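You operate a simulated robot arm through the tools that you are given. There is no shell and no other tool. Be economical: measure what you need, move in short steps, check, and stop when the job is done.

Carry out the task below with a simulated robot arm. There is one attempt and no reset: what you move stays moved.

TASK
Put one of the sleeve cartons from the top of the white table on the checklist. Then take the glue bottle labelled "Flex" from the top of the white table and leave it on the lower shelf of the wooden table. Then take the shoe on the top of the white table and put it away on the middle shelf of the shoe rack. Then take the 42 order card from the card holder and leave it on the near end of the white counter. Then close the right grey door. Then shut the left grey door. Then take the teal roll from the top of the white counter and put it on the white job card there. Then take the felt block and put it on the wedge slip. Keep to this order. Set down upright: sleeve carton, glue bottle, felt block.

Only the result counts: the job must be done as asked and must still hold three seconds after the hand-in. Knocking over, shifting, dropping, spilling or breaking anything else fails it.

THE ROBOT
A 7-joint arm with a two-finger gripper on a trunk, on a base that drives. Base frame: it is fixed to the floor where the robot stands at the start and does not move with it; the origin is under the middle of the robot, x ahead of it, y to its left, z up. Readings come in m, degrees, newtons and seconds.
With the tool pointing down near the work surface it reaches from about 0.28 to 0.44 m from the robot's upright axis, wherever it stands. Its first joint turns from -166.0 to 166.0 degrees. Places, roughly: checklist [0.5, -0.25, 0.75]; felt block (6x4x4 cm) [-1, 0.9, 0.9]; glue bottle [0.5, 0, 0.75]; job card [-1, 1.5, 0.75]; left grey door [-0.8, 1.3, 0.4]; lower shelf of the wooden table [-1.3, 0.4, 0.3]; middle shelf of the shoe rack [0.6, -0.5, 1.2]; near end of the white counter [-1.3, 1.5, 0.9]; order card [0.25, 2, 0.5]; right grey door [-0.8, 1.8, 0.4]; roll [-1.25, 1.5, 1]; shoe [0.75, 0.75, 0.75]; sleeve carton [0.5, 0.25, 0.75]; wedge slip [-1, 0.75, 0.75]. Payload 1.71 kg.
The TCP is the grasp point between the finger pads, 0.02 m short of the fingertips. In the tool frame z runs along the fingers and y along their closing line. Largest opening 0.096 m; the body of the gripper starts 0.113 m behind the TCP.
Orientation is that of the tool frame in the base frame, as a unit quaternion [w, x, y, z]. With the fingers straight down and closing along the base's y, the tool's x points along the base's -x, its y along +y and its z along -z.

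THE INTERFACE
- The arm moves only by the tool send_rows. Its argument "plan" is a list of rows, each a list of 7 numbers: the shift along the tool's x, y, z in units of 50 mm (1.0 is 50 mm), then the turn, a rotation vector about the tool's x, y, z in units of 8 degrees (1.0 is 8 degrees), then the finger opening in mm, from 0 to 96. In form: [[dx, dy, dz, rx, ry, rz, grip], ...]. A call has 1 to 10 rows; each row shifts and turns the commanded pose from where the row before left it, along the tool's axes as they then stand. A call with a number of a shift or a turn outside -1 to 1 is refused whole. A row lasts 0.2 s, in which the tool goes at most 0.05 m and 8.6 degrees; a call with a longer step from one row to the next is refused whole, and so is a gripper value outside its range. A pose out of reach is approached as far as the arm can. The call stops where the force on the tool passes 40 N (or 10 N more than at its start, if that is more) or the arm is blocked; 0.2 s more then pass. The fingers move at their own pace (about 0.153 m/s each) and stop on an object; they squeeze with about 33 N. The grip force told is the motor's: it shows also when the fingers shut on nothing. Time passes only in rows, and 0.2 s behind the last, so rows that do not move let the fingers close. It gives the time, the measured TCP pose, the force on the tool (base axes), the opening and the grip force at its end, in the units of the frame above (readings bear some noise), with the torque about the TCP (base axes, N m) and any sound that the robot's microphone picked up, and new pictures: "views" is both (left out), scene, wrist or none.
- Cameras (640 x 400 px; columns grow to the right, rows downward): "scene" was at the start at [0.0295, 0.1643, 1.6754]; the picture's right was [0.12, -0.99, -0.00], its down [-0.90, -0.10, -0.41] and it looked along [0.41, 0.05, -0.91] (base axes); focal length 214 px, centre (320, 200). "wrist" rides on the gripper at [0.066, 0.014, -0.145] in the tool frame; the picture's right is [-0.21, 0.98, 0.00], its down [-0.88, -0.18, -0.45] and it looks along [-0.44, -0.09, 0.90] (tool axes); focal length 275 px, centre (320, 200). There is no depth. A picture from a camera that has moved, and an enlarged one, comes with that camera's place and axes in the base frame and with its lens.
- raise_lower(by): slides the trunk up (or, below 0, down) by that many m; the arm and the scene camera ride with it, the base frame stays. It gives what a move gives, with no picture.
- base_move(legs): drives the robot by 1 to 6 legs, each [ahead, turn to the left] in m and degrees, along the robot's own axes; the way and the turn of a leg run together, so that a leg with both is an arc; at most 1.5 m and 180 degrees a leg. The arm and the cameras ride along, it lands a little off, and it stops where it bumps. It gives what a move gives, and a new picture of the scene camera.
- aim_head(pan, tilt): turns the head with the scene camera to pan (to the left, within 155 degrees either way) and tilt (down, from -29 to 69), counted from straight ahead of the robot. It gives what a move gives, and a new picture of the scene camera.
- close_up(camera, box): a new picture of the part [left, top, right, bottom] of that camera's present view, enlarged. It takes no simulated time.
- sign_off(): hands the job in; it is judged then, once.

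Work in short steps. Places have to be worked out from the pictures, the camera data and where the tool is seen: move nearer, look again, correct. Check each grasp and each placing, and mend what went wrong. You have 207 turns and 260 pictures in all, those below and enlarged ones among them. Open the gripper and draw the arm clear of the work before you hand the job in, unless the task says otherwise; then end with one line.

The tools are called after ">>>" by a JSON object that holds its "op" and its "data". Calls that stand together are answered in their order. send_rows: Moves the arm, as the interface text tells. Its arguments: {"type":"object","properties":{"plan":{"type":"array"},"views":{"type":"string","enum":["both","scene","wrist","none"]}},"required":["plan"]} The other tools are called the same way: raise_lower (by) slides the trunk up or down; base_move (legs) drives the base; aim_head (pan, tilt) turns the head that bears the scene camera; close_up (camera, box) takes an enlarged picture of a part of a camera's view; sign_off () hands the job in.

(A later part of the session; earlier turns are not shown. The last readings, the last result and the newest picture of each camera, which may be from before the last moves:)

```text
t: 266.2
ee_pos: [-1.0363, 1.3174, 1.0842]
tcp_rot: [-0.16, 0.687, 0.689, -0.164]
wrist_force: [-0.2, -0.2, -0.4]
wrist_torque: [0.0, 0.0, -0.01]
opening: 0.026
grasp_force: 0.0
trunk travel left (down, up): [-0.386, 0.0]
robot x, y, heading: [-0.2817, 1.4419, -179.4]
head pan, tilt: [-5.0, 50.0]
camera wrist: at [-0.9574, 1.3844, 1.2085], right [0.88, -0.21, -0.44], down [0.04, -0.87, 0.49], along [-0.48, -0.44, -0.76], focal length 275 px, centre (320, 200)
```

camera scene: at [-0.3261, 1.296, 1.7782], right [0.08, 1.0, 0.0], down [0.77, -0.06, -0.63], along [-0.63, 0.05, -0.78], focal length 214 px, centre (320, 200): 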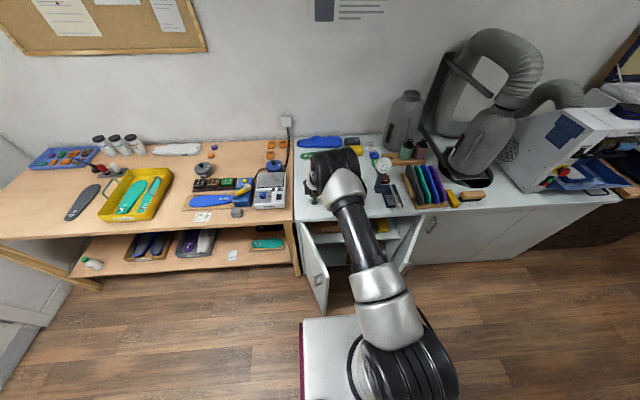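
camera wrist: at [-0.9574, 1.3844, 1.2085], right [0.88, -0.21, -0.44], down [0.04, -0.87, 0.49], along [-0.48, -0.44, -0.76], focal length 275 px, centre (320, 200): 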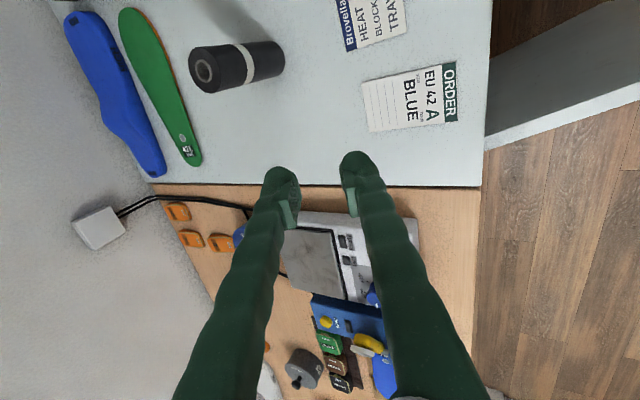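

The 42 card lies flat on the counter's near end. Next the right grey door: retreat from the counter, close the fingers, and look at the doors.

>>> {"op": "send_rows", "data": {"plan": [[0, 0.4, -0.8, 0, 0, 0, 0], [0.4, 0.5, -0.7, 0.5, 0, 0, 0], [0.6, 0.4, -0.6, 0.9, 0, 0, 0], [0.6, 0.3, -0.6, 1, 0, 0, 0], [0.6, 0.2, -0.6, 1, 0, 0, 0], [0.6, 0.2, -0.5, 1, 0, 0, 0], [0, 0, 0, 0, 0, 0, 0]], "views": "none"}}

>>> {"op": "aim_head", "data": {"pan": -20, "tilt": 60}}

>>> {"op": "close_up", "data": {"camera": "scene", "box": [160, 100, 480, 340]}}

```text
t: 267.8
ee_pos: [-0.8403, 1.4595, 1.1812]
tcp_rot: [-0.362, 0.606, 0.607, -0.365]
wrist_force: [0.1, -0.2, -0.2]
wrist_torque: [0.0, -0.01, -0.01]
opening: 0.0
grasp_force: 29.7
trunk travel left (down, up): [-0.386, 0.0]
robot x, y, heading: [-0.2793, 1.4405, -179.5]
head pan, tilt: [-5.0, 50.0]
```

```text
t: 268.6
ee_pos: [-0.8424, 1.4596, 1.1809]
tcp_rot: [-0.361, 0.606, 0.607, -0.366]
wrist_force: [0.8, 0.6, 0.8]
wrist_torque: [-0.02, -0.05, -0.04]
opening: 0.0
grasp_force: 29.3
trunk travel left (down, up): [-0.386, 0.0]
robot x, y, heading: [-0.2846, 1.4441, -179.7]
head pan, tilt: [-20.0, 60.0]
camera scene: at [-0.3122, 1.3126, 1.7659], right [0.33, 0.94, 0.01], down [0.82, -0.29, -0.49], along [-0.46, 0.17, -0.87], focal length 214 px, centre (320, 200)
```

scene: 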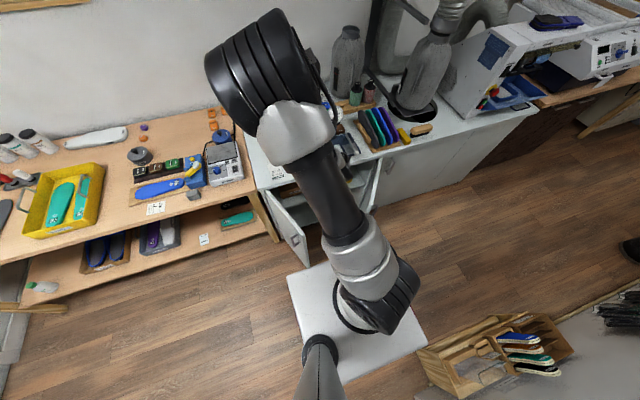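

```text
1.67 times, centred on (320, 220) of scene
camera zoom: at [-0.3122, 1.3126, 1.7659], right [0.33, 0.94, 0.01], down [0.82, -0.29, -0.49], along [-0.46, 0.17, -0.87], focal length 358 px, centre (320, 167)
```

zoom: 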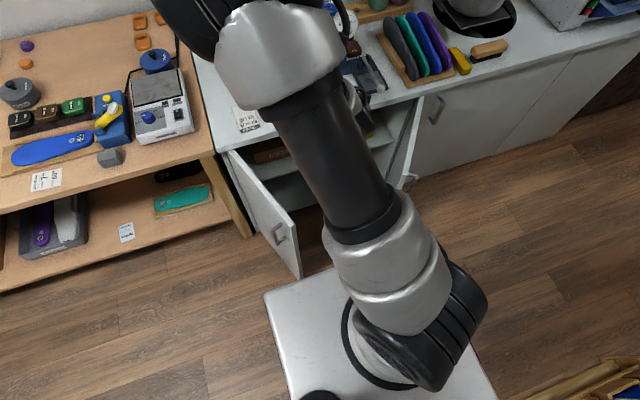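

Right door: hinge ≈(-0.95,1.92), tip ≈(-0.70,1.73), ~53° open. Move the closed fingers to its outer side before lowering.

>>> {"op": "send_rows", "data": {"plan": [[0.82, 0.35, -0.32, 0, 0, 0, 0], [0.82, 0.35, -0.32, 0, 0, 0, 0], [0.82, 0.35, -0.32, 0, 0, 0, 0], [0.82, 0.35, -0.32, 0, 0, 0, 0], [0.82, 0.35, -0.32, 0, 0, 0, 0], [0.82, 0.35, -0.32, 0, 0, 0, 0], [0.82, 0.35, -0.32, 0, 0, 0, 0], [0.82, 0.35, -0.32, 0, 0, 0, 0], [0.82, 0.35, -0.32, 0, 0, 0, 0], [0.82, 0.35, -0.32, 0, 0, 0, 0]]}}

```text
t: 270.8
ee_pos: [-0.6255, 1.8733, 1.1006]
tcp_rot: [-0.362, 0.606, 0.607, -0.365]
wrist_force: [-0.4, 0.3, 0.2]
wrist_torque: [0.0, 0.02, 0.02]
opening: 0.0
grasp_force: 29.8
out of reach, approached as far as the arm can: row 2
trunk travel left (down, up): [-0.386, 0.0]
robot x, y, heading: [-0.2835, 1.4449, -179.5]
head pan, tilt: [-20.0, 60.0]
camera scene: at [-0.3107, 1.3145, 1.766], right [0.33, 0.94, 0.0], down [0.82, -0.29, -0.49], along [-0.46, 0.17, -0.87], focal length 214 px, centre (320, 200)
camera wrist: at [-0.4898, 1.94, 1.1568], right [0.46, -0.21, -0.86], down [0.31, -0.87, 0.38], along [-0.83, -0.44, -0.34], focal length 275 px, centre (320, 200)
```

scene: 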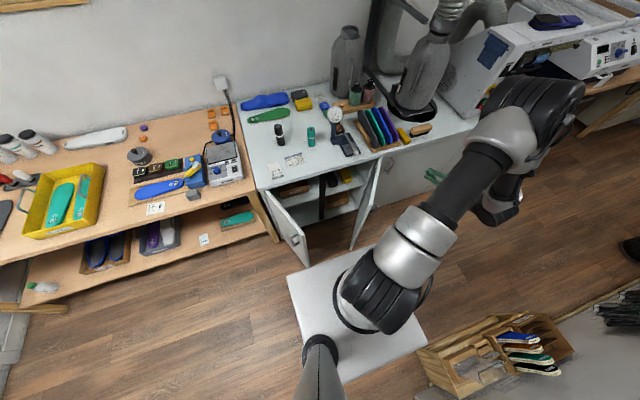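
wrist: 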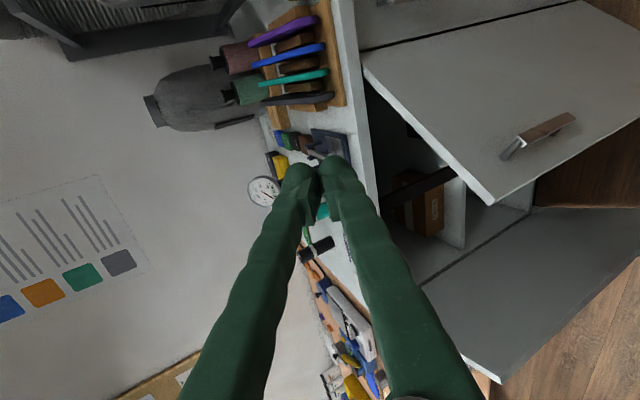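

Good view of the door's outer face and handle (z 0.63–0.75). Lower to push below the handle at z≈0.55.

>>> {"op": "raise_lower", "data": {"by": -0.386}}

>>> {"op": "send_rows", "data": {"plan": [[0, 0.8, 0.42, 0, 0, 0, 0], [0, 0.8, 0.42, 0, 0, 0, 0], [0, 0.8, 0.42, 0, 0, 0, 0], [0, 0.6, 0.32, 0, 0, 0, 0], [0, 0, 0, 0, 0, 0, 0]]}}

```text
t: 274.5
ee_pos: [-0.6267, 1.8719, 0.7155]
tcp_rot: [-0.36, 0.607, 0.607, -0.365]
wrist_force: [0.2, 0.7, 0.2]
wrist_torque: [-0.01, 0.01, 0.0]
opening: 0.0
grasp_force: 29.7
trunk travel left (down, up): [0.0, 0.386]
robot x, y, heading: [-0.2815, 1.4398, -179.6]
head pan, tilt: [-20.0, 60.0]
```

```text
t: 275.7
ee_pos: [-0.6247, 1.8712, 0.543]
tcp_rot: [-0.36, 0.607, 0.607, -0.366]
wrist_force: [0.1, -0.6, -0.8]
wrist_torque: [0.0, -0.01, 0.03]
opening: 0.0
grasp_force: 29.7
trunk travel left (down, up): [0.0, 0.386]
robot x, y, heading: [-0.2818, 1.4457, -179.7]
head pan, tilt: [-20.0, 60.0]
camera scene: at [-0.3056, 1.3134, 1.3815], right [0.33, 0.94, 0.01], down [0.82, -0.29, -0.49], along [-0.46, 0.17, -0.87], focal length 214 px, centre (320, 200)
camera wrist: at [-0.49, 1.9371, 0.601], right [0.46, -0.21, -0.86], down [0.31, -0.87, 0.38], along [-0.83, -0.44, -0.34], focal length 275 px, centre (320, 200)
```

scene: 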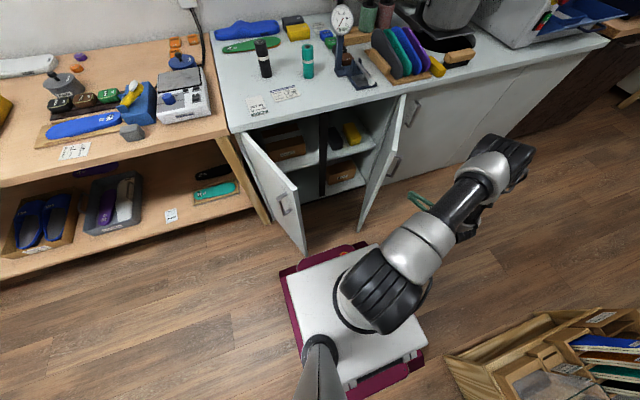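
wrist: 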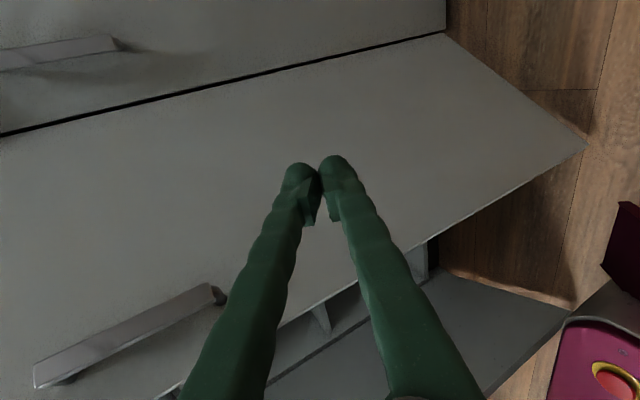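

Sweep along the door's arc: first half.

>>> {"op": "send_rows", "data": {"plan": [[-0.573, -0.283, 0.529, 0, 0, 0, 0], [-0.573, -0.283, 0.529, 0, 0, 0, 0], [-0.573, -0.283, 0.529, 0, 0, 0, 0], [-0.5, -0.18, 0.33, 0, 0, 0, 0], [-0.5, -0.18, 0.33, 0, 0, 0, 0], [-0.4, -0.15, 0.29, 0, 0, 0, 0], [0, 0, 0, 0, 0, 0, 0]]}}

```text
t: 277.3
ee_pos: [-0.7683, 1.7171, 0.5474]
tcp_rot: [-0.361, 0.607, 0.607, -0.365]
wrist_force: [-0.7, -0.7, 0.7]
wrist_torque: [0.05, 0.01, -0.05]
opening: 0.0
grasp_force: 29.6
trunk travel left (down, up): [0.0, 0.386]
robot x, y, heading: [-0.2845, 1.4418, -179.7]
head pan, tilt: [-20.0, 60.0]
camera scene: at [-0.3059, 1.3129, 1.3815], right [0.33, 0.94, 0.01], down [0.82, -0.29, -0.49], along [-0.46, 0.17, -0.87], focal length 214 px, centre (320, 200)
camera wrist: at [-0.633, 1.7829, 0.6037], right [0.46, -0.21, -0.86], down [0.31, -0.87, 0.38], along [-0.83, -0.44, -0.34], focal length 275 px, centre (320, 200)
```

scene: 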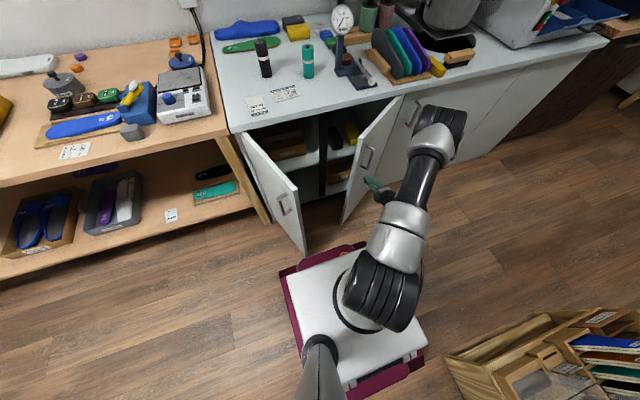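
wrist: 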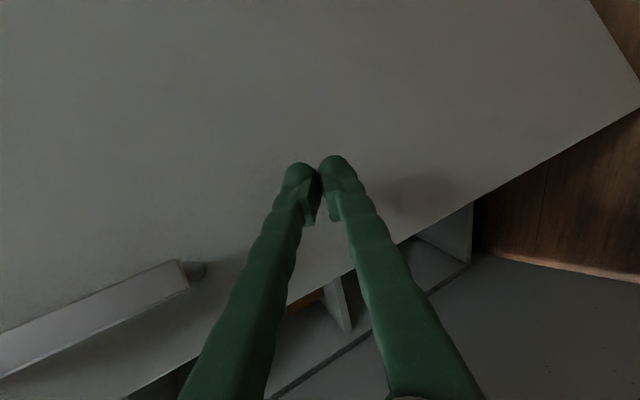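

The door is swinging shut with little force. Continue to closure.

>>> {"op": "send_rows", "data": {"plan": [[-0.36, -0.306, 0.573, 0, 0, 0, 0], [-0.36, -0.306, 0.573, 0, 0, 0, 0], [-0.16, -0.26, 0.5, 0, 0, 0, 0], [-0.16, -0.26, 0.5, 0, 0, 0, 0], [0, -0.1, 0.19, 0, 0, 0, 0], [0, 0, 0, 0, 0, 0, 0]]}}

```text
t: 278.7
ee_pos: [-0.9014, 1.6635, 0.546]
tcp_rot: [-0.361, 0.607, 0.607, -0.366]
wrist_force: [0.3, -0.1, 0.1]
wrist_torque: [-0.02, 0.01, -0.02]
opening: 0.0
grasp_force: 29.2
trunk travel left (down, up): [0.0, 0.386]
robot x, y, heading: [-0.2809, 1.4405, -179.4]
head pan, tilt: [-20.0, 60.0]
camera scene: at [-0.3058, 1.313, 1.3815], right [0.33, 0.94, 0.01], down [0.82, -0.29, -0.49], along [-0.46, 0.17, -0.87], focal length 214 px, centre (320, 200)
camera wrist: at [-0.765, 1.7291, 0.603], right [0.46, -0.21, -0.86], down [0.31, -0.87, 0.38], along [-0.83, -0.44, -0.34], focal length 275 px, centre (320, 200)
```

scene: 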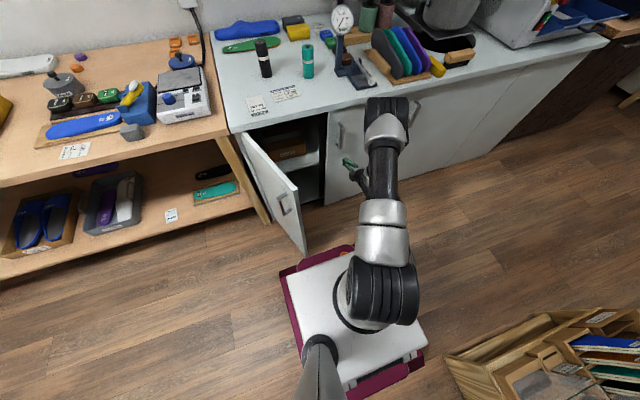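
wrist: 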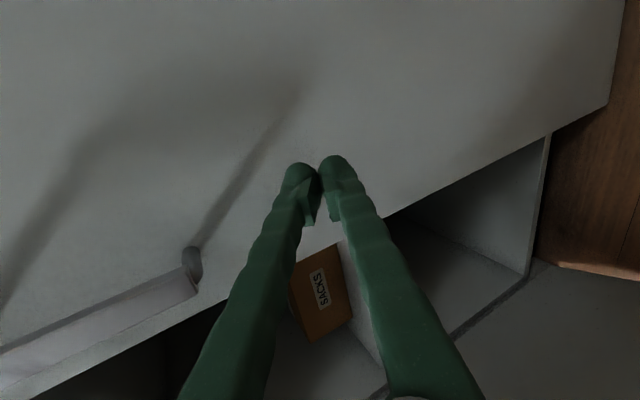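

>>> {"op": "send_rows", "data": {"plan": [[0, -0.09, 0.17, 0, 0, 0, 0], [0, -0.09, 0.17, 0, 0, 0, 0], [0, -0.09, 0.17, 0, 0, 0, 0], [0, 0, 0, 0, 0, 0, 0]]}}

>>> {"op": "close_up", "data": {"camera": "scene", "box": [230, 60, 460, 260]}}

```text
t: 279.7
ee_pos: [-0.9292, 1.6623, 0.5464]
tcp_rot: [-0.361, 0.607, 0.607, -0.365]
wrist_force: [0.2, 0.4, 0.8]
wrist_torque: [-0.02, -0.01, 0.03]
opening: 0.0
grasp_force: 29.6
trunk travel left (down, up): [0.0, 0.386]
robot x, y, heading: [-0.2823, 1.4449, -179.3]
head pan, tilt: [-20.0, 60.0]
camera scene: at [-0.3058, 1.3131, 1.3815], right [0.33, 0.94, 0.01], down [0.82, -0.29, -0.49], along [-0.46, 0.17, -0.87], focal length 214 px, centre (320, 200)
camera wrist: at [-0.7941, 1.7286, 0.6026], right [0.46, -0.21, -0.86], down [0.31, -0.87, 0.38], along [-0.83, -0.44, -0.34], focal length 275 px, centre (320, 200)
```

scene: 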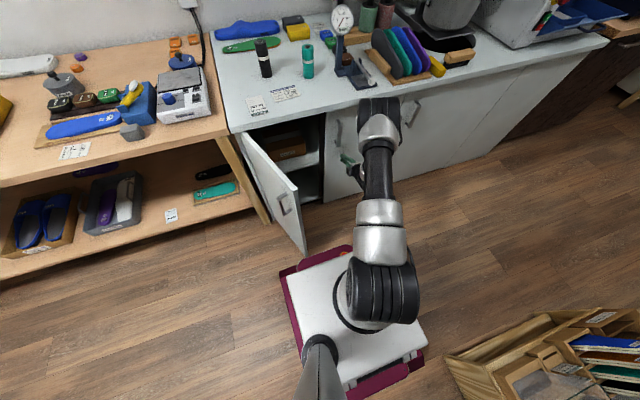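
wrist: 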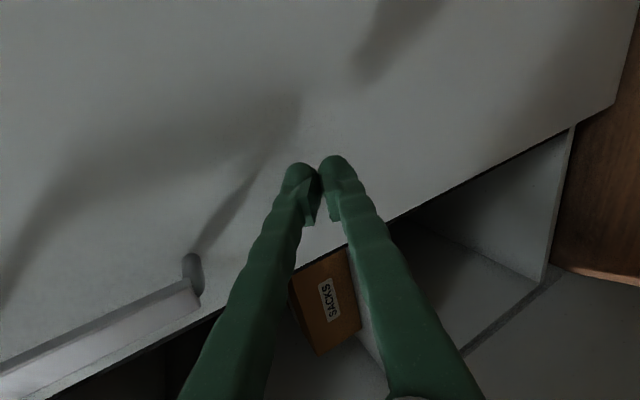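

```text
2.00 times, centred on (345, 160) of scene
camera zoom: at [-0.3058, 1.3131, 1.3815], right [0.33, 0.94, 0.01], down [0.82, -0.29, -0.49], along [-0.46, 0.17, -0.87], focal length 429 px, centre (270, 280)
```

zoom: 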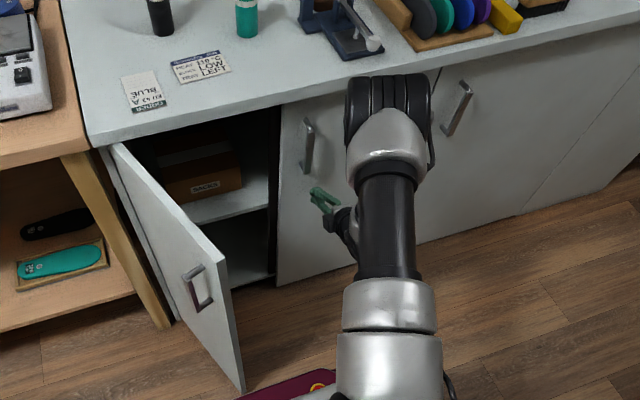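

Not yet at its stop; push further until resistance.

>>> {"op": "send_rows", "data": {"plan": [[0, -0.08, 0.15, 0, 0, 0, 0], [0, -0.08, 0.15, 0, 0, 0, 0], [0, -0.08, 0.15, 0, 0, 0, 0], [0, -0.08, 0.15, 0, 0, 0, 0], [0, 0, 0, 0, 0, 0, 0]], "views": "wrist"}}

>>> {"op": "close_up", "data": {"camera": "scene", "box": [230, 60, 460, 260]}}

```text
t: 280.7
ee_pos: [-0.9488, 1.663, 0.5532]
tcp_rot: [-0.363, 0.606, 0.605, -0.369]
wrist_force: [-1.0, -0.1, 0.0]
wrist_torque: [-0.01, 0.02, 0.0]
opening: 0.0002
grasp_force: 29.3
trunk travel left (down, up): [0.0, 0.386]
robot x, y, heading: [-0.284, 1.4443, -179.6]
head pan, tilt: [-20.0, 60.0]
stopped in row 5: the force on the tool passed its limit at 42 N (the readings are from after the stop); the commanded pose is now the measured one
camera wrist: at [-0.8138, 1.7291, 0.6088], right [0.46, -0.21, -0.86], down [0.31, -0.87, 0.38], along [-0.83, -0.44, -0.33], focal length 275 px, centre (320, 200)
```

wrist: 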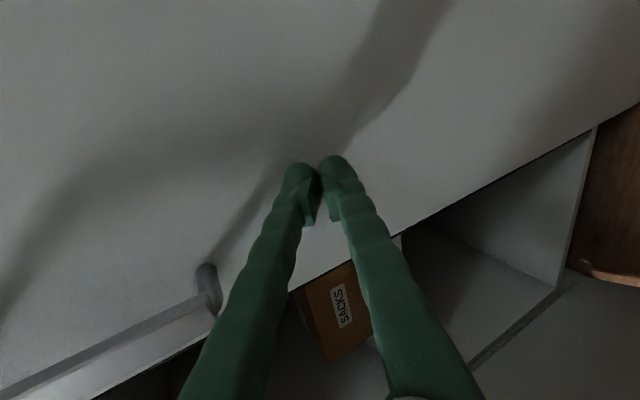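

```text
2.00 times, centred on (345, 160) of scene
camera zoom: at [-0.3061, 1.3134, 1.3815], right [0.33, 0.94, 0.01], down [0.83, -0.29, -0.49], along [-0.46, 0.17, -0.87], focal length 429 px, centre (270, 280)
```

zoom: 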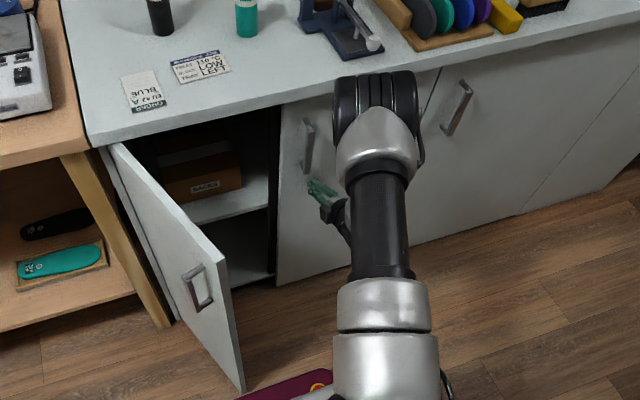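

Right door shut against its stop. Withdraw, then drive so the left door is on the robot's right (base ≈(-0.13,1.0), heading 180).

>>> {"op": "send_rows", "data": {"plan": [[0, 0.35, -0.66, 0, 0, 0, 0], [0, 0.35, -0.66, 0, 0, 0, 0], [0, 0.35, -0.66, 0, 0, 0, 0], [0, 0, 0, 0, 0, 0, 0]], "views": "none"}}

>>> {"op": "base_move", "data": {"legs": [[-0.16, 0], [0, 90], [0.42, 0], [0, -90]]}}

>>> {"op": "send_rows", "data": {"plan": [[0, 0, 0, 0, 0, 0, 0]], "views": "wrist"}}

```text
t: 281.7
ee_pos: [-0.8375, 1.6639, 0.5522]
tcp_rot: [-0.363, 0.605, 0.605, -0.368]
wrist_force: [0.5, -0.4, -0.1]
wrist_torque: [0.01, 0.01, -0.04]
opening: 0.0
grasp_force: 30.2
trunk travel left (down, up): [0.0, 0.386]
robot x, y, heading: [-0.2834, 1.443, -179.5]
head pan, tilt: [-20.0, 60.0]
```

```text
t: 285.7
ee_pos: [-0.6626, 1.2292, 0.5693]
tcp_rot: [-0.21, 0.331, 0.783, -0.482]
wrist_force: [0.1, 0.5, -0.4]
wrist_torque: [-0.02, 0.0, 0.01]
opening: 0.0
grasp_force: 29.3
trunk travel left (down, up): [0.0, 0.386]
robot x, y, heading: [-0.1197, 1.4471, -133.6]
head pan, tilt: [-20.0, 60.0]
stopped in leg 2: the force on the tool passed its limit at 65 N (the readings are from after the stop); the commanded pose is now the measured one
camera scene: at [-0.0438, 1.3387, 1.3815], right [-0.44, 0.9, 0.01], down [0.78, 0.39, -0.49], along [-0.44, -0.21, -0.87], focal length 214 px, centre (320, 200)
```

scene: 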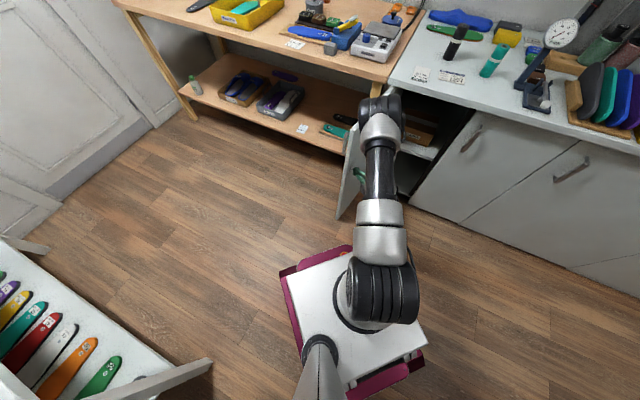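

```text
t: 286.1
ee_pos: [-0.6635, 1.2276, 0.5704]
tcp_rot: [-0.21, 0.331, 0.783, -0.483]
wrist_force: [0.1, 0.2, 0.1]
wrist_torque: [0.0, -0.02, 0.0]
opening: 0.0
grasp_force: 29.2
trunk travel left (down, up): [0.0, 0.386]
robot x, y, heading: [-0.1236, 1.4449, -133.9]
head pan, tilt: [-20.0, 60.0]
camera wrist: at [-0.6086, 1.37, 0.6234], right [0.45, 0.16, -0.88], down [0.84, -0.41, 0.36], along [-0.31, -0.9, -0.32], focal length 275 px, centre (320, 200)
```

wrist: 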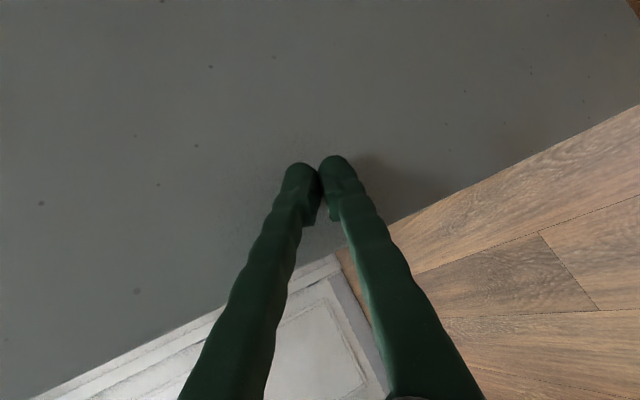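

The arm swept into the left door's inner side (pushing it more open). Release by turning back slightly and raise the arm above the doors.

>>> {"op": "base_move", "data": {"legs": [[0, -6]]}}

>>> {"op": "raise_lower", "data": {"by": 0.386}}

>>> {"op": "aim_head", "data": {"pan": -15, "tilt": 55}}

```text
t: 287.1
ee_pos: [-0.6818, 1.2858, 0.5694]
tcp_rot: [-0.235, 0.371, 0.765, -0.472]
wrist_force: [-0.3, 0.0, -0.6]
wrist_torque: [-0.01, 0.01, -0.04]
opening: 0.0
grasp_force: 29.9
trunk travel left (down, up): [0.0, 0.386]
robot x, y, heading: [-0.1219, 1.4464, -139.7]
head pan, tilt: [-20.0, 60.0]
camera scene: at [-0.0559, 1.3303, 1.3815], right [-0.35, 0.94, 0.01], down [0.82, 0.3, -0.49], along [-0.46, -0.16, -0.87], focal length 214 px, centre (320, 200)
```

scene: 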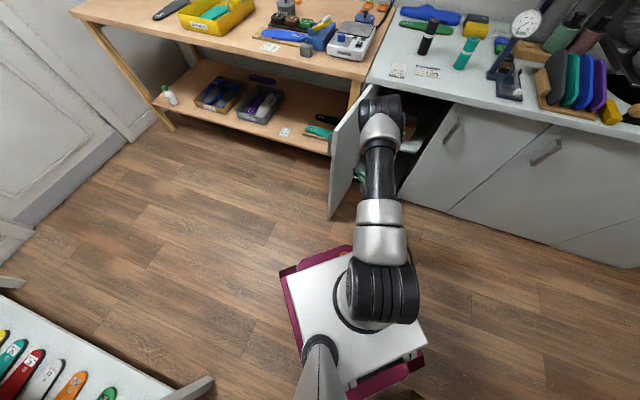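

```text
t: 290.8
ee_pos: [-0.6757, 1.2901, 0.9626]
tcp_rot: [-0.236, 0.37, 0.761, -0.477]
wrist_force: [0.4, -0.1, 0.3]
wrist_torque: [-0.02, 0.0, 0.02]
opening: 0.0
grasp_force: 29.8
trunk travel left (down, up): [-0.386, 0.0]
robot x, y, heading: [-0.1231, 1.4505, -140.2]
head pan, tilt: [-20.0, 60.0]
```

```text
t: 291.5
ee_pos: [-0.6764, 1.2913, 0.962]
tcp_rot: [-0.236, 0.37, 0.761, -0.478]
wrist_force: [0.3, 1.2, 0.5]
wrist_torque: [0.01, 0.0, -0.01]
opening: 0.0
grasp_force: 29.7
trunk travel left (down, up): [-0.386, 0.0]
robot x, y, heading: [-0.1214, 1.4468, -140.0]
head pan, tilt: [-15.0, 55.0]
camera scene: at [-0.0637, 1.3186, 1.7718], right [-0.43, 0.9, 0.0], down [0.75, 0.35, -0.56], along [-0.51, -0.24, -0.83], focal length 214 px, centre (320, 200)
```

scene: 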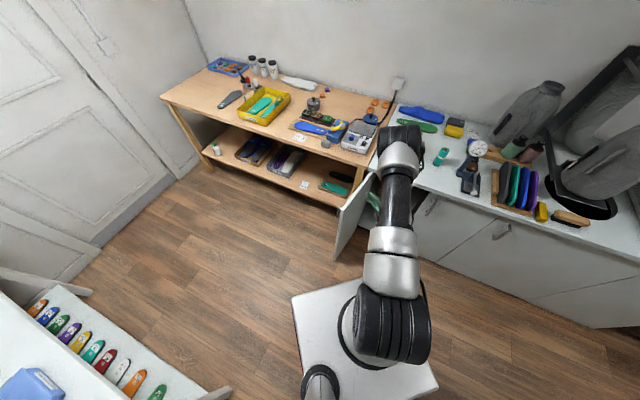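

Right door is shut. Now drive to the position south of the left door with the arm high.

>>> {"op": "base_move", "data": {"legs": [[0, 47], [0.44, 0], [0, -87]]}}

>>> {"op": "aim_head", "data": {"pan": -15, "tilt": 50}}

>>> {"op": "close_up", "data": {"camera": "scene", "box": [260, 120, 500, 320]}}

```text
t: 301.4
ee_pos: [-0.6604, 1.2501, 0.9619]
tcp_rot: [-0.39, 0.615, 0.581, -0.363]
wrist_force: [0.3, 0.5, -0.3]
wrist_torque: [0.03, 0.0, -0.03]
opening: 0.0
grasp_force: 29.4
trunk travel left (down, up): [-0.386, 0.0]
robot x, y, heading: [-0.1457, 0.9893, 178.9]
head pan, tilt: [-15.0, 55.0]
camera scene: at [-0.185, 0.8587, 1.7718], right [0.28, 0.96, 0.0], down [0.8, -0.23, -0.56], along [-0.54, 0.16, -0.83], focal length 214 px, centre (320, 200)
```

scene: 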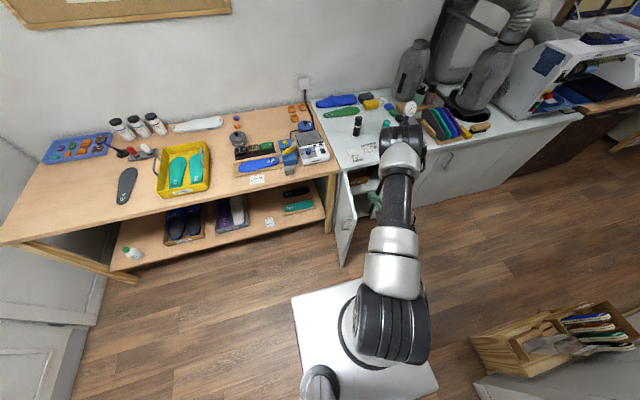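

```text
t: 302.0
ee_pos: [-0.6451, 1.2497, 0.9707]
tcp_rot: [-0.395, 0.612, 0.578, -0.368]
wrist_force: [-0.3, 0.5, -0.1]
wrist_torque: [0.01, 0.02, 0.05]
opening: 0.0
grasp_force: 29.1
trunk travel left (down, up): [-0.386, 0.0]
robot x, y, heading: [-0.1397, 0.9876, 178.6]
head pan, tilt: [-15.0, 50.0]
camera scene: at [-0.1889, 0.8605, 1.7783], right [0.28, 0.96, 0.0], down [0.75, -0.22, -0.63], along [-0.6, 0.18, -0.78], focal length 214 px, centre (320, 200)
```

scene: 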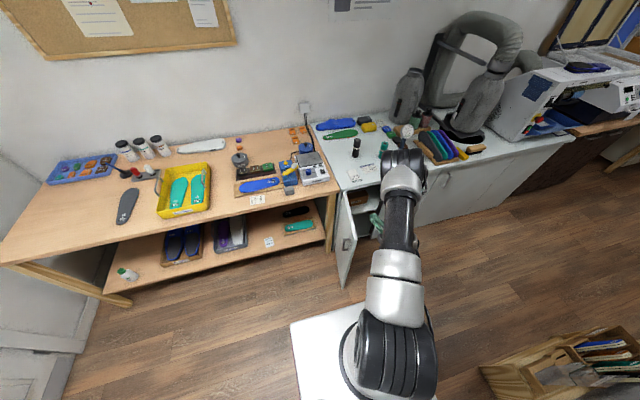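

```text
2.00 times, centred on (380, 220) of scene
camera zoom: at [-0.1889, 0.8605, 1.7783], right [0.28, 0.96, 0.0], down [0.75, -0.22, -0.63], along [-0.6, 0.18, -0.78], focal length 429 px, centre (200, 160)
```

zoom: 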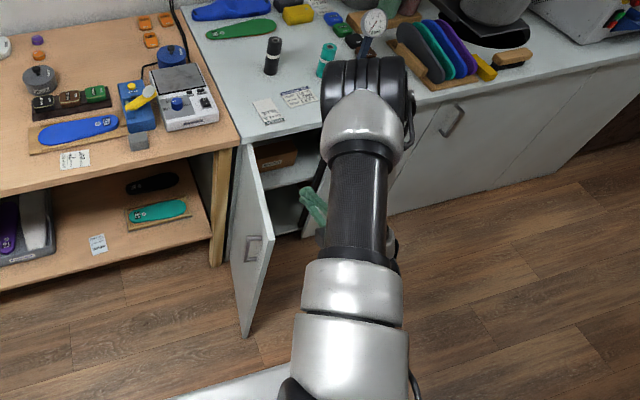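

Left door is now ~95° open with tip ≈(-0.625,1.18). Move the tool to its outer (south) side and lower.

>>> {"op": "send_rows", "data": {"plan": [[-0.85, 0, 0, 0, 0, 0, 0], [-0.85, 0, 0, 0, 0, 0, 0], [-0.85, 0, 0, 0, 0, 0, 0], [-0.7, 0, 0, 0, 0, 0, 0], [0, 0, 0, 0, 0, 0, 0]], "views": "wrist"}}

>>> {"op": "raise_lower", "data": {"by": -0.386}}

>>> {"op": "send_rows", "data": {"plan": [[0, 0.25, 0.1, 0, 0, 0, 0], [0, 0.25, 0.1, 0, 0, 0, 0], [0, 0, 0, 0, 0, 0, 0]]}}

```text
t: 303.2
ee_pos: [-0.656, 1.0885, 0.9703]
tcp_rot: [-0.396, 0.612, 0.578, -0.367]
wrist_force: [-0.4, -0.6, -0.4]
wrist_torque: [-0.01, 0.0, 0.03]
opening: 0.0
grasp_force: 29.9
trunk travel left (down, up): [-0.386, 0.0]
robot x, y, heading: [-0.1453, 0.9891, 178.6]
head pan, tilt: [-15.0, 50.0]
camera wrist: at [-0.5139, 1.1441, 1.0193], right [0.4, -0.23, -0.89], down [0.27, -0.9, 0.35], along [-0.88, -0.38, -0.29], focal length 275 px, centre (320, 200)
```

wrist: 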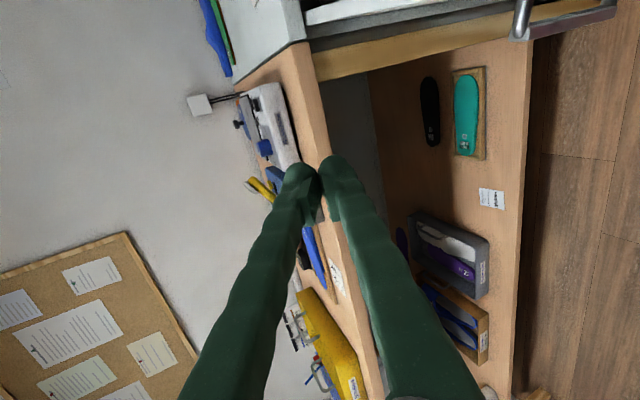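

```text
t: 306.9
ee_pos: [-0.6567, 1.0871, 0.5847]
tcp_rot: [-0.395, 0.612, 0.579, -0.367]
wrist_force: [-0.4, 0.0, 0.0]
wrist_torque: [-0.01, 0.0, -0.02]
opening: 0.0
grasp_force: 29.6
trunk travel left (down, up): [0.0, 0.386]
robot x, y, heading: [-0.1438, 0.9904, 178.6]
head pan, tilt: [-15.0, 50.0]
```

```text
t: 307.7
ee_pos: [-0.655, 1.0886, 0.5579]
tcp_rot: [-0.395, 0.612, 0.579, -0.367]
wrist_force: [-0.2, 0.3, 0.5]
wrist_torque: [0.03, -0.01, 0.0]
opening: 0.0001
grasp_force: 29.0
trunk travel left (down, up): [0.0, 0.386]
robot x, y, heading: [-0.1424, 0.9942, 178.5]
head pan, tilt: [-15.0, 50.0]
camera scene: at [-0.1834, 0.8599, 1.3939], right [0.28, 0.96, 0.0], down [0.75, -0.21, -0.63], along [-0.6, 0.18, -0.78], focal length 214 px, centre (320, 200)
camera wrist: at [-0.5116, 1.1445, 0.6077], right [0.4, -0.22, -0.89], down [0.27, -0.9, 0.35], along [-0.88, -0.38, -0.29], focal length 275 px, centre (320, 200)
```

scene: 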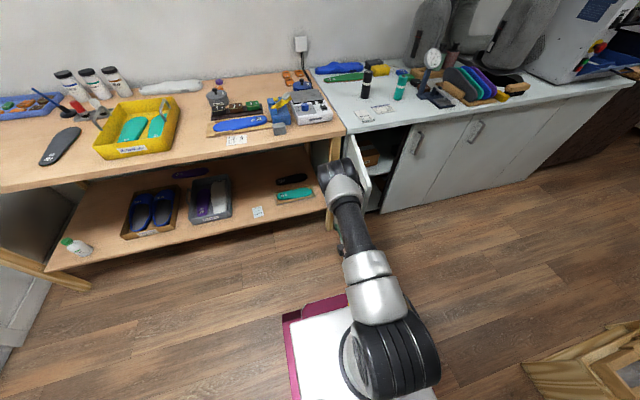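
wrist: 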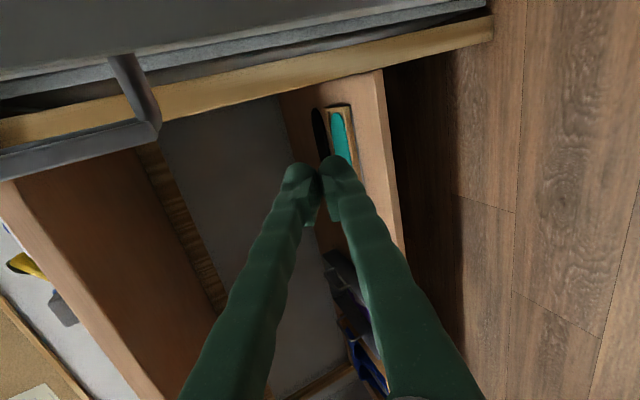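

Sweep along the left door's arc, first half.

>>> {"op": "send_rows", "data": {"plan": [[0.78, -0.03, 0.05, 0, 0, 0, 0], [0.78, -0.03, 0.05, 0, 0, 0, 0], [0.78, -0.03, 0.05, 0, 0, 0, 0], [0.88, -0.05, 0.1, 0, 0, 0, 0], [0.88, -0.05, 0.1, 0, 0, 0, 0], [0.8, -0.17, 0.37, 0, 0, 0, 0], [0.8, -0.17, 0.37, 0, 0, 0, 0], [0, 0, 0, 0, 0, 0, 0]]}}

```text
t: 309.5
ee_pos: [-0.6969, 1.3785, 0.5586]
tcp_rot: [-0.395, 0.612, 0.578, -0.368]
wrist_force: [0.1, 0.7, 0.0]
wrist_torque: [0.01, -0.03, 0.02]
opening: 0.0001
grasp_force: 29.4
trunk travel left (down, up): [0.0, 0.386]
robot x, y, heading: [-0.143, 0.996, 178.5]
head pan, tilt: [-15.0, 50.0]
camera scene: at [-0.1833, 0.8602, 1.3939], right [0.28, 0.96, 0.0], down [0.75, -0.21, -0.63], along [-0.6, 0.18, -0.78], focal length 214 px, centre (320, 200)
camera wrist: at [-0.5537, 1.4342, 0.6074], right [0.4, -0.22, -0.89], down [0.27, -0.9, 0.35], along [-0.88, -0.38, -0.29], focal length 275 px, centre (320, 200)
```

scene: 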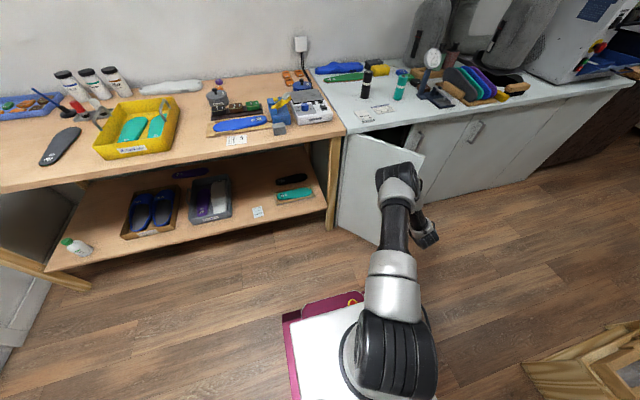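
wrist: 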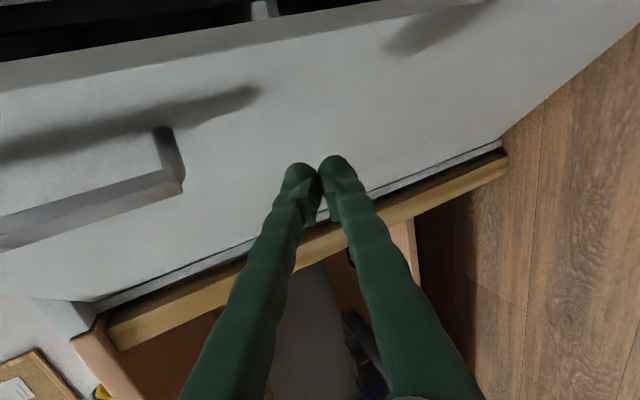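

>>> {"op": "send_rows", "data": {"plan": [[0.6, -0.29, 0.64, 0, 0, 0, 0], [0.5, -0.3, 0.66, 0, 0, 0, 0], [0.3, -0.3, 0.65, 0, 0, 0, 0], [0.25, -0.3, 0.65, 0, 0, 0, 0], [0.1, -0.3, 0.65, 0, 0, 0, 0], [0.1, -0.26, 0.56, 0, 0, 0, 0], [0, 0, 0, 0, 0, 0, 0]]}}

```text
t: 311.1
ee_pos: [-0.9065, 1.4832, 0.561]
tcp_rot: [-0.395, 0.611, 0.579, -0.368]
wrist_force: [-0.3, 0.4, -0.3]
wrist_torque: [0.01, 0.02, -0.02]
opening: 0.0002
grasp_force: 29.6
trunk travel left (down, up): [0.0, 0.386]
robot x, y, heading: [-0.1456, 0.9916, 178.8]
head pan, tilt: [-15.0, 50.0]
camera scene: at [-0.1835, 0.8602, 1.3939], right [0.28, 0.96, 0.0], down [0.75, -0.21, -0.63], along [-0.6, 0.18, -0.78], focal length 214 px, centre (320, 200)
camera wrist: at [-0.7631, 1.5396, 0.6094], right [0.39, -0.23, -0.89], down [0.27, -0.9, 0.35], along [-0.88, -0.38, -0.29], focal length 275 px, centre (320, 200)
```

scene: 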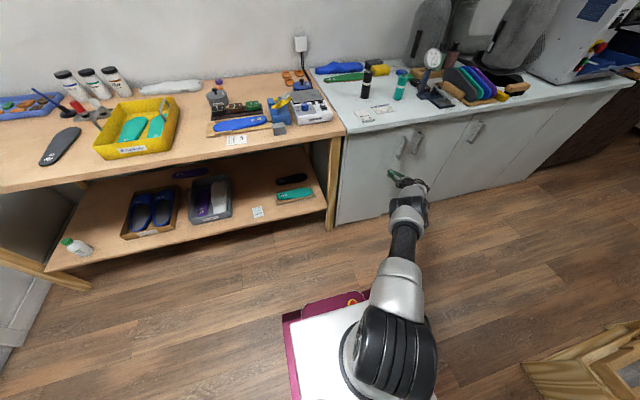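
wrist: 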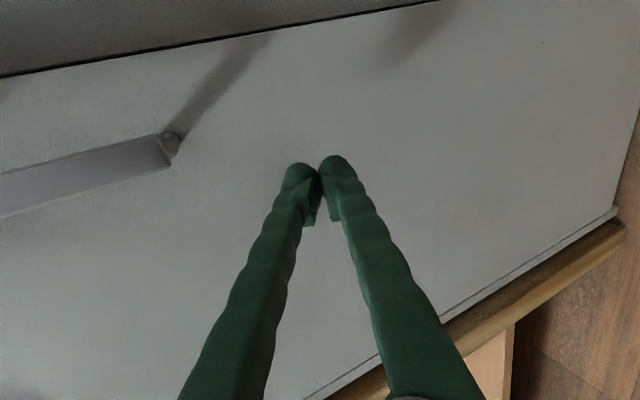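

Almost shut; push on to the stop.

>>> {"op": "send_rows", "data": {"plan": [[0, -0.1, 0.2, 0, 0, 0, 0], [0, -0.1, 0.2, 0, 0, 0, 0], [0, -0.1, 0.2, 0, 0, 0, 0], [0, -0.1, 0.2, 0, 0, 0, 0], [0, -0.08, 0.17, 0, 0, 0, 0], [0, 0, 0, 0, 0, 0, 0]], "views": "wrist"}}

>>> {"op": "close_up", "data": {"camera": "scene", "box": [320, 90, 520, 250]}}

```text
t: 312.5
ee_pos: [-0.933, 1.4691, 0.5646]
tcp_rot: [-0.395, 0.611, 0.579, -0.368]
wrist_force: [-0.7, 0.4, -0.1]
wrist_torque: [0.02, 0.0, -0.06]
opening: 0.0
grasp_force: 29.4
out of reach, approached as far as the arm can: row 2, 3, 4, 5
trunk travel left (down, up): [0.0, 0.386]
robot x, y, heading: [-0.1419, 0.9914, 178.8]
head pan, tilt: [-15.0, 50.0]
camera wrist: at [-0.7898, 1.5257, 0.6136], right [0.4, -0.22, -0.89], down [0.27, -0.9, 0.35], along [-0.88, -0.38, -0.29], focal length 275 px, centre (320, 200)
```

wrist: 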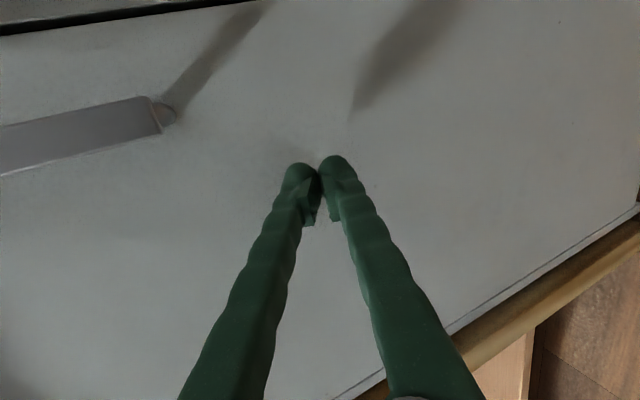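

```text
2.50 times, centred on (420, 170) of scene
camera zoom: at [-0.1834, 0.8599, 1.3939], right [0.28, 0.96, 0.0], down [0.75, -0.21, -0.63], along [-0.6, 0.18, -0.78], focal length 536 px, centre (70, 275)
```

zoom: 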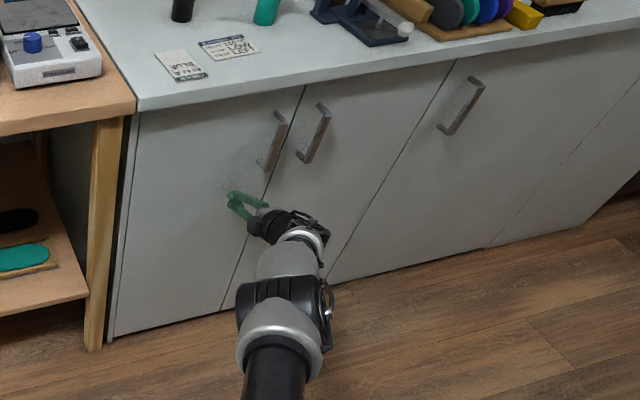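

Reach limit with ~2 cm left. Drive the base ahead slightly to finish the push.

>>> {"op": "base_move", "data": {"legs": [[0.04, 0]]}}

>>> {"op": "send_rows", "data": {"plan": [[0, -0.05, 0.1, 0, 0, 0, 0], [0, -0.05, 0.1, 0, 0, 0, 0]], "views": "wrist"}}

>>> {"op": "close_up", "data": {"camera": "scene", "box": [320, 90, 520, 250]}}

```text
t: 313.5
ee_pos: [-0.9494, 1.4831, 0.5816]
tcp_rot: [-0.402, 0.609, 0.572, -0.376]
wrist_force: [0.5, -0.2, -1.0]
wrist_torque: [0.01, 0.05, 0.0]
opening: 0.0
grasp_force: 29.1
trunk travel left (down, up): [0.0, 0.386]
robot x, y, heading: [-0.1768, 0.9906, 178.3]
head pan, tilt: [-15.0, 50.0]
stopped in leg 1: the force on the tool passed its limit at 142 N (the readings are from after the stop); the commanded pose is now the measured one
camera scene: at [-0.2162, 0.8602, 1.3939], right [0.28, 0.96, 0.0], down [0.74, -0.22, -0.63], along [-0.6, 0.18, -0.78], focal length 214 px, centre (320, 200)
```

scene: 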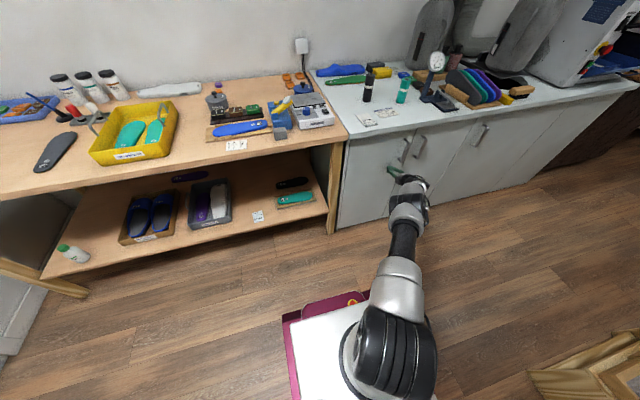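

```text
t: 314.1
ee_pos: [-0.9562, 1.4928, 0.5836]
tcp_rot: [-0.403, 0.606, 0.571, -0.379]
wrist_force: [0.0, -0.6, -0.1]
wrist_torque: [-0.01, 0.05, -0.01]
opening: 0.0
grasp_force: 29.3
trunk travel left (down, up): [0.0, 0.386]
robot x, y, heading: [-0.1762, 0.9894, 178.6]
head pan, tilt: [-15.0, 50.0]
stopped in row 2: the force on the tool passed its limit at 44 N (the readings are from after the stop); the commanded pose is now the measured one
camera wrist: at [-0.8116, 1.5492, 0.629], right [0.37, -0.23, -0.9], down [0.28, -0.9, 0.34], along [-0.89, -0.38, -0.26], focal length 275 px, centre (320, 200)
```

wrist: 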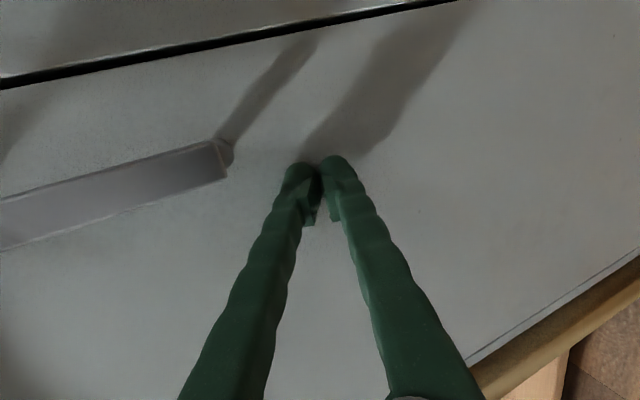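

```text
2.50 times, centred on (420, 170) of scene
camera zoom: at [-0.218, 0.8604, 1.3938], right [0.28, 0.96, 0.0], down [0.75, -0.22, -0.63], along [-0.6, 0.18, -0.78], focal length 536 px, centre (70, 275)
```

zoom: 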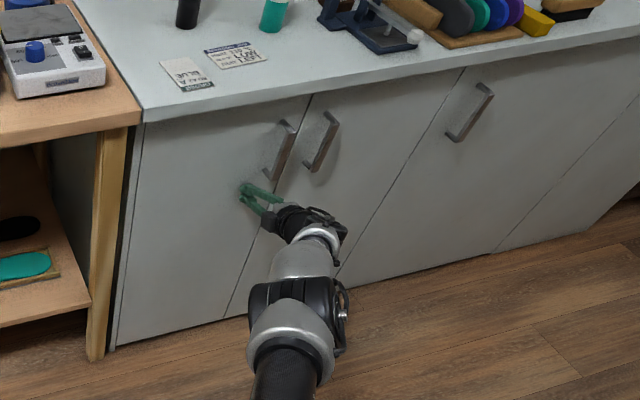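

Both doors shut. Withdraw, raise the trunk, and bring the tool vertical in its natural orientation.

>>> {"op": "send_rows", "data": {"plan": [[0, 0.35, -0.8, 0, 0, 0, 0], [0, 0.35, -0.8, 0, 0, 0, 0], [-0.4, 0.35, -0.7, 0, 0, 0, 0], [0, 0, 0, 0, 0, 0, 0]], "views": "none"}}

>>> {"op": "raise_lower", "data": {"by": 0.386}}

>>> {"op": "send_rows", "data": {"plan": [[-0.5, -0.8, 0, 0, 0, 0, 0], [-0.4, 0, 0, -1, 0, 0, 0], [-0.4, 0, 0, -1, 0, 0, 0], [-0.4, 0, 0, -1, 0, 0, 0], [-0.4, 0, 0, -1, 0, 0, 0], [-0.4, 0, 0, -1, 0, 0, 0], [-0.4, 0, 0, -1, 0, 0, 0], [0, 0, 0, -1, 0, 0, 40], [0, 0, 0, -1, 0, 0, 70], [0, 0, 0, 0, 0, 0, 70]], "views": "none"}}

```text
t: 315.1
ee_pos: [-0.8264, 1.4598, 0.5837]
tcp_rot: [-0.405, 0.607, 0.57, -0.378]
wrist_force: [0.0, 1.0, 0.9]
wrist_torque: [0.02, -0.05, 0.01]
opening: 0.0
grasp_force: 29.3
trunk travel left (down, up): [0.0, 0.386]
robot x, y, heading: [-0.1731, 0.9914, 178.4]
head pan, tilt: [-15.0, 50.0]
```

```text
t: 318.8
ee_pos: [-0.8263, 1.4588, 0.9693]
tcp_rot: [-0.404, 0.607, 0.57, -0.378]
wrist_force: [0.0, 0.7, -0.2]
wrist_torque: [0.0, 0.03, 0.01]
opening: 0.0
grasp_force: 29.2
trunk travel left (down, up): [-0.386, 0.0]
robot x, y, heading: [-0.1774, 0.9922, 178.6]
head pan, tilt: [-15.0, 50.0]
```

```text
t: 321.0
ee_pos: [-0.8363, 1.313, 1.0157]
tcp_rot: [-0.024, 0.728, 0.685, -0.021]
wrist_force: [0.4, -0.7, -0.4]
wrist_torque: [0.07, 0.07, -0.02]
opening: 0.0699
grasp_force: 0.0
trunk travel left (down, up): [-0.386, 0.0]
robot x, y, heading: [-0.179, 0.9913, 178.1]
head pan, tilt: [-15.0, 50.0]
stopped in row 10: the arm was blocked; the commanded pose is now the measured one
```

>>> {"op": "send_rows", "data": {"plan": [[-0.5, 0.5, -0.45, 0, 0, 0, 70], [-0.5, 0.5, -0.45, 0, 0, 0, 70], [-0.5, 0.5, -0.45, 0, 0, 0, 70], [-0.5, 0.5, -0.45, 0, 0, 0, 70], [-0.5, 0.5, -0.3, 0, 0, 0, 70], [-0.5, 0.5, -0.3, 0, 0, 0, 70], [0, 0, 0, 0, 0, 1, 70], [0, 0, 0, 0, 0, 1, 70], [0, 0, 0, 0, 0, 1, 70], [0, 0, 0, 0, 0, 1, 70]], "views": "none"}}

>>> {"op": "send_rows", "data": {"plan": [[0, 0, 0, 0, 0, 1, 70], [0, 0, 0, 0, 0, 1, 70], [0, 0, 0, 0, 0, 1, 70], [0, 0, 0, 0, 0, 1, 70], [0, 0, 0, 0, 0, 1, 70], [0, 0, 0, 0, 0, 1, 70], [0, 0, 0, 0, 0, 1, 70], [0, 0, 0, 0, 0, 0, 70]], "views": "scene"}}

```text
t: 323.2
ee_pos: [-0.6875, 1.1554, 1.1227]
tcp_rot: [-0.016, 0.889, 0.457, -0.028]
wrist_force: [-0.3, 0.2, -0.3]
wrist_torque: [-0.01, 0.0, -0.02]
opening: 0.07
grasp_force: 0.0
trunk travel left (down, up): [-0.386, 0.0]
robot x, y, heading: [-0.1766, 0.992, 178.2]
head pan, tilt: [-15.0, 50.0]
```

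```text
t: 325.0
ee_pos: [-0.6878, 1.1538, 1.1229]
tcp_rot: [-0.002, 0.999, -0.015, -0.031]
wrist_force: [0.8, 0.0, -0.9]
wrist_torque: [-0.02, -0.05, -0.03]
opening: 0.0702
grasp_force: 0.2
trunk travel left (down, up): [-0.386, 0.0]
robot x, y, heading: [-0.1754, 0.9901, 178.4]
head pan, tilt: [-15.0, 50.0]
camera scene: at [-0.2233, 0.861, 1.7783], right [0.28, 0.96, 0.0], down [0.75, -0.22, -0.63], along [-0.6, 0.18, -0.78], focal length 214 px, centre (320, 200)
```

scene: 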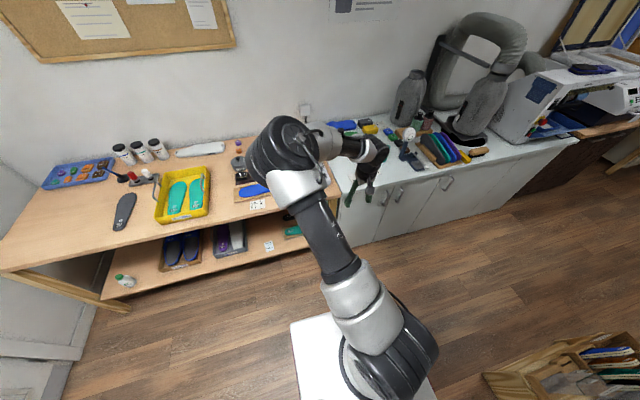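

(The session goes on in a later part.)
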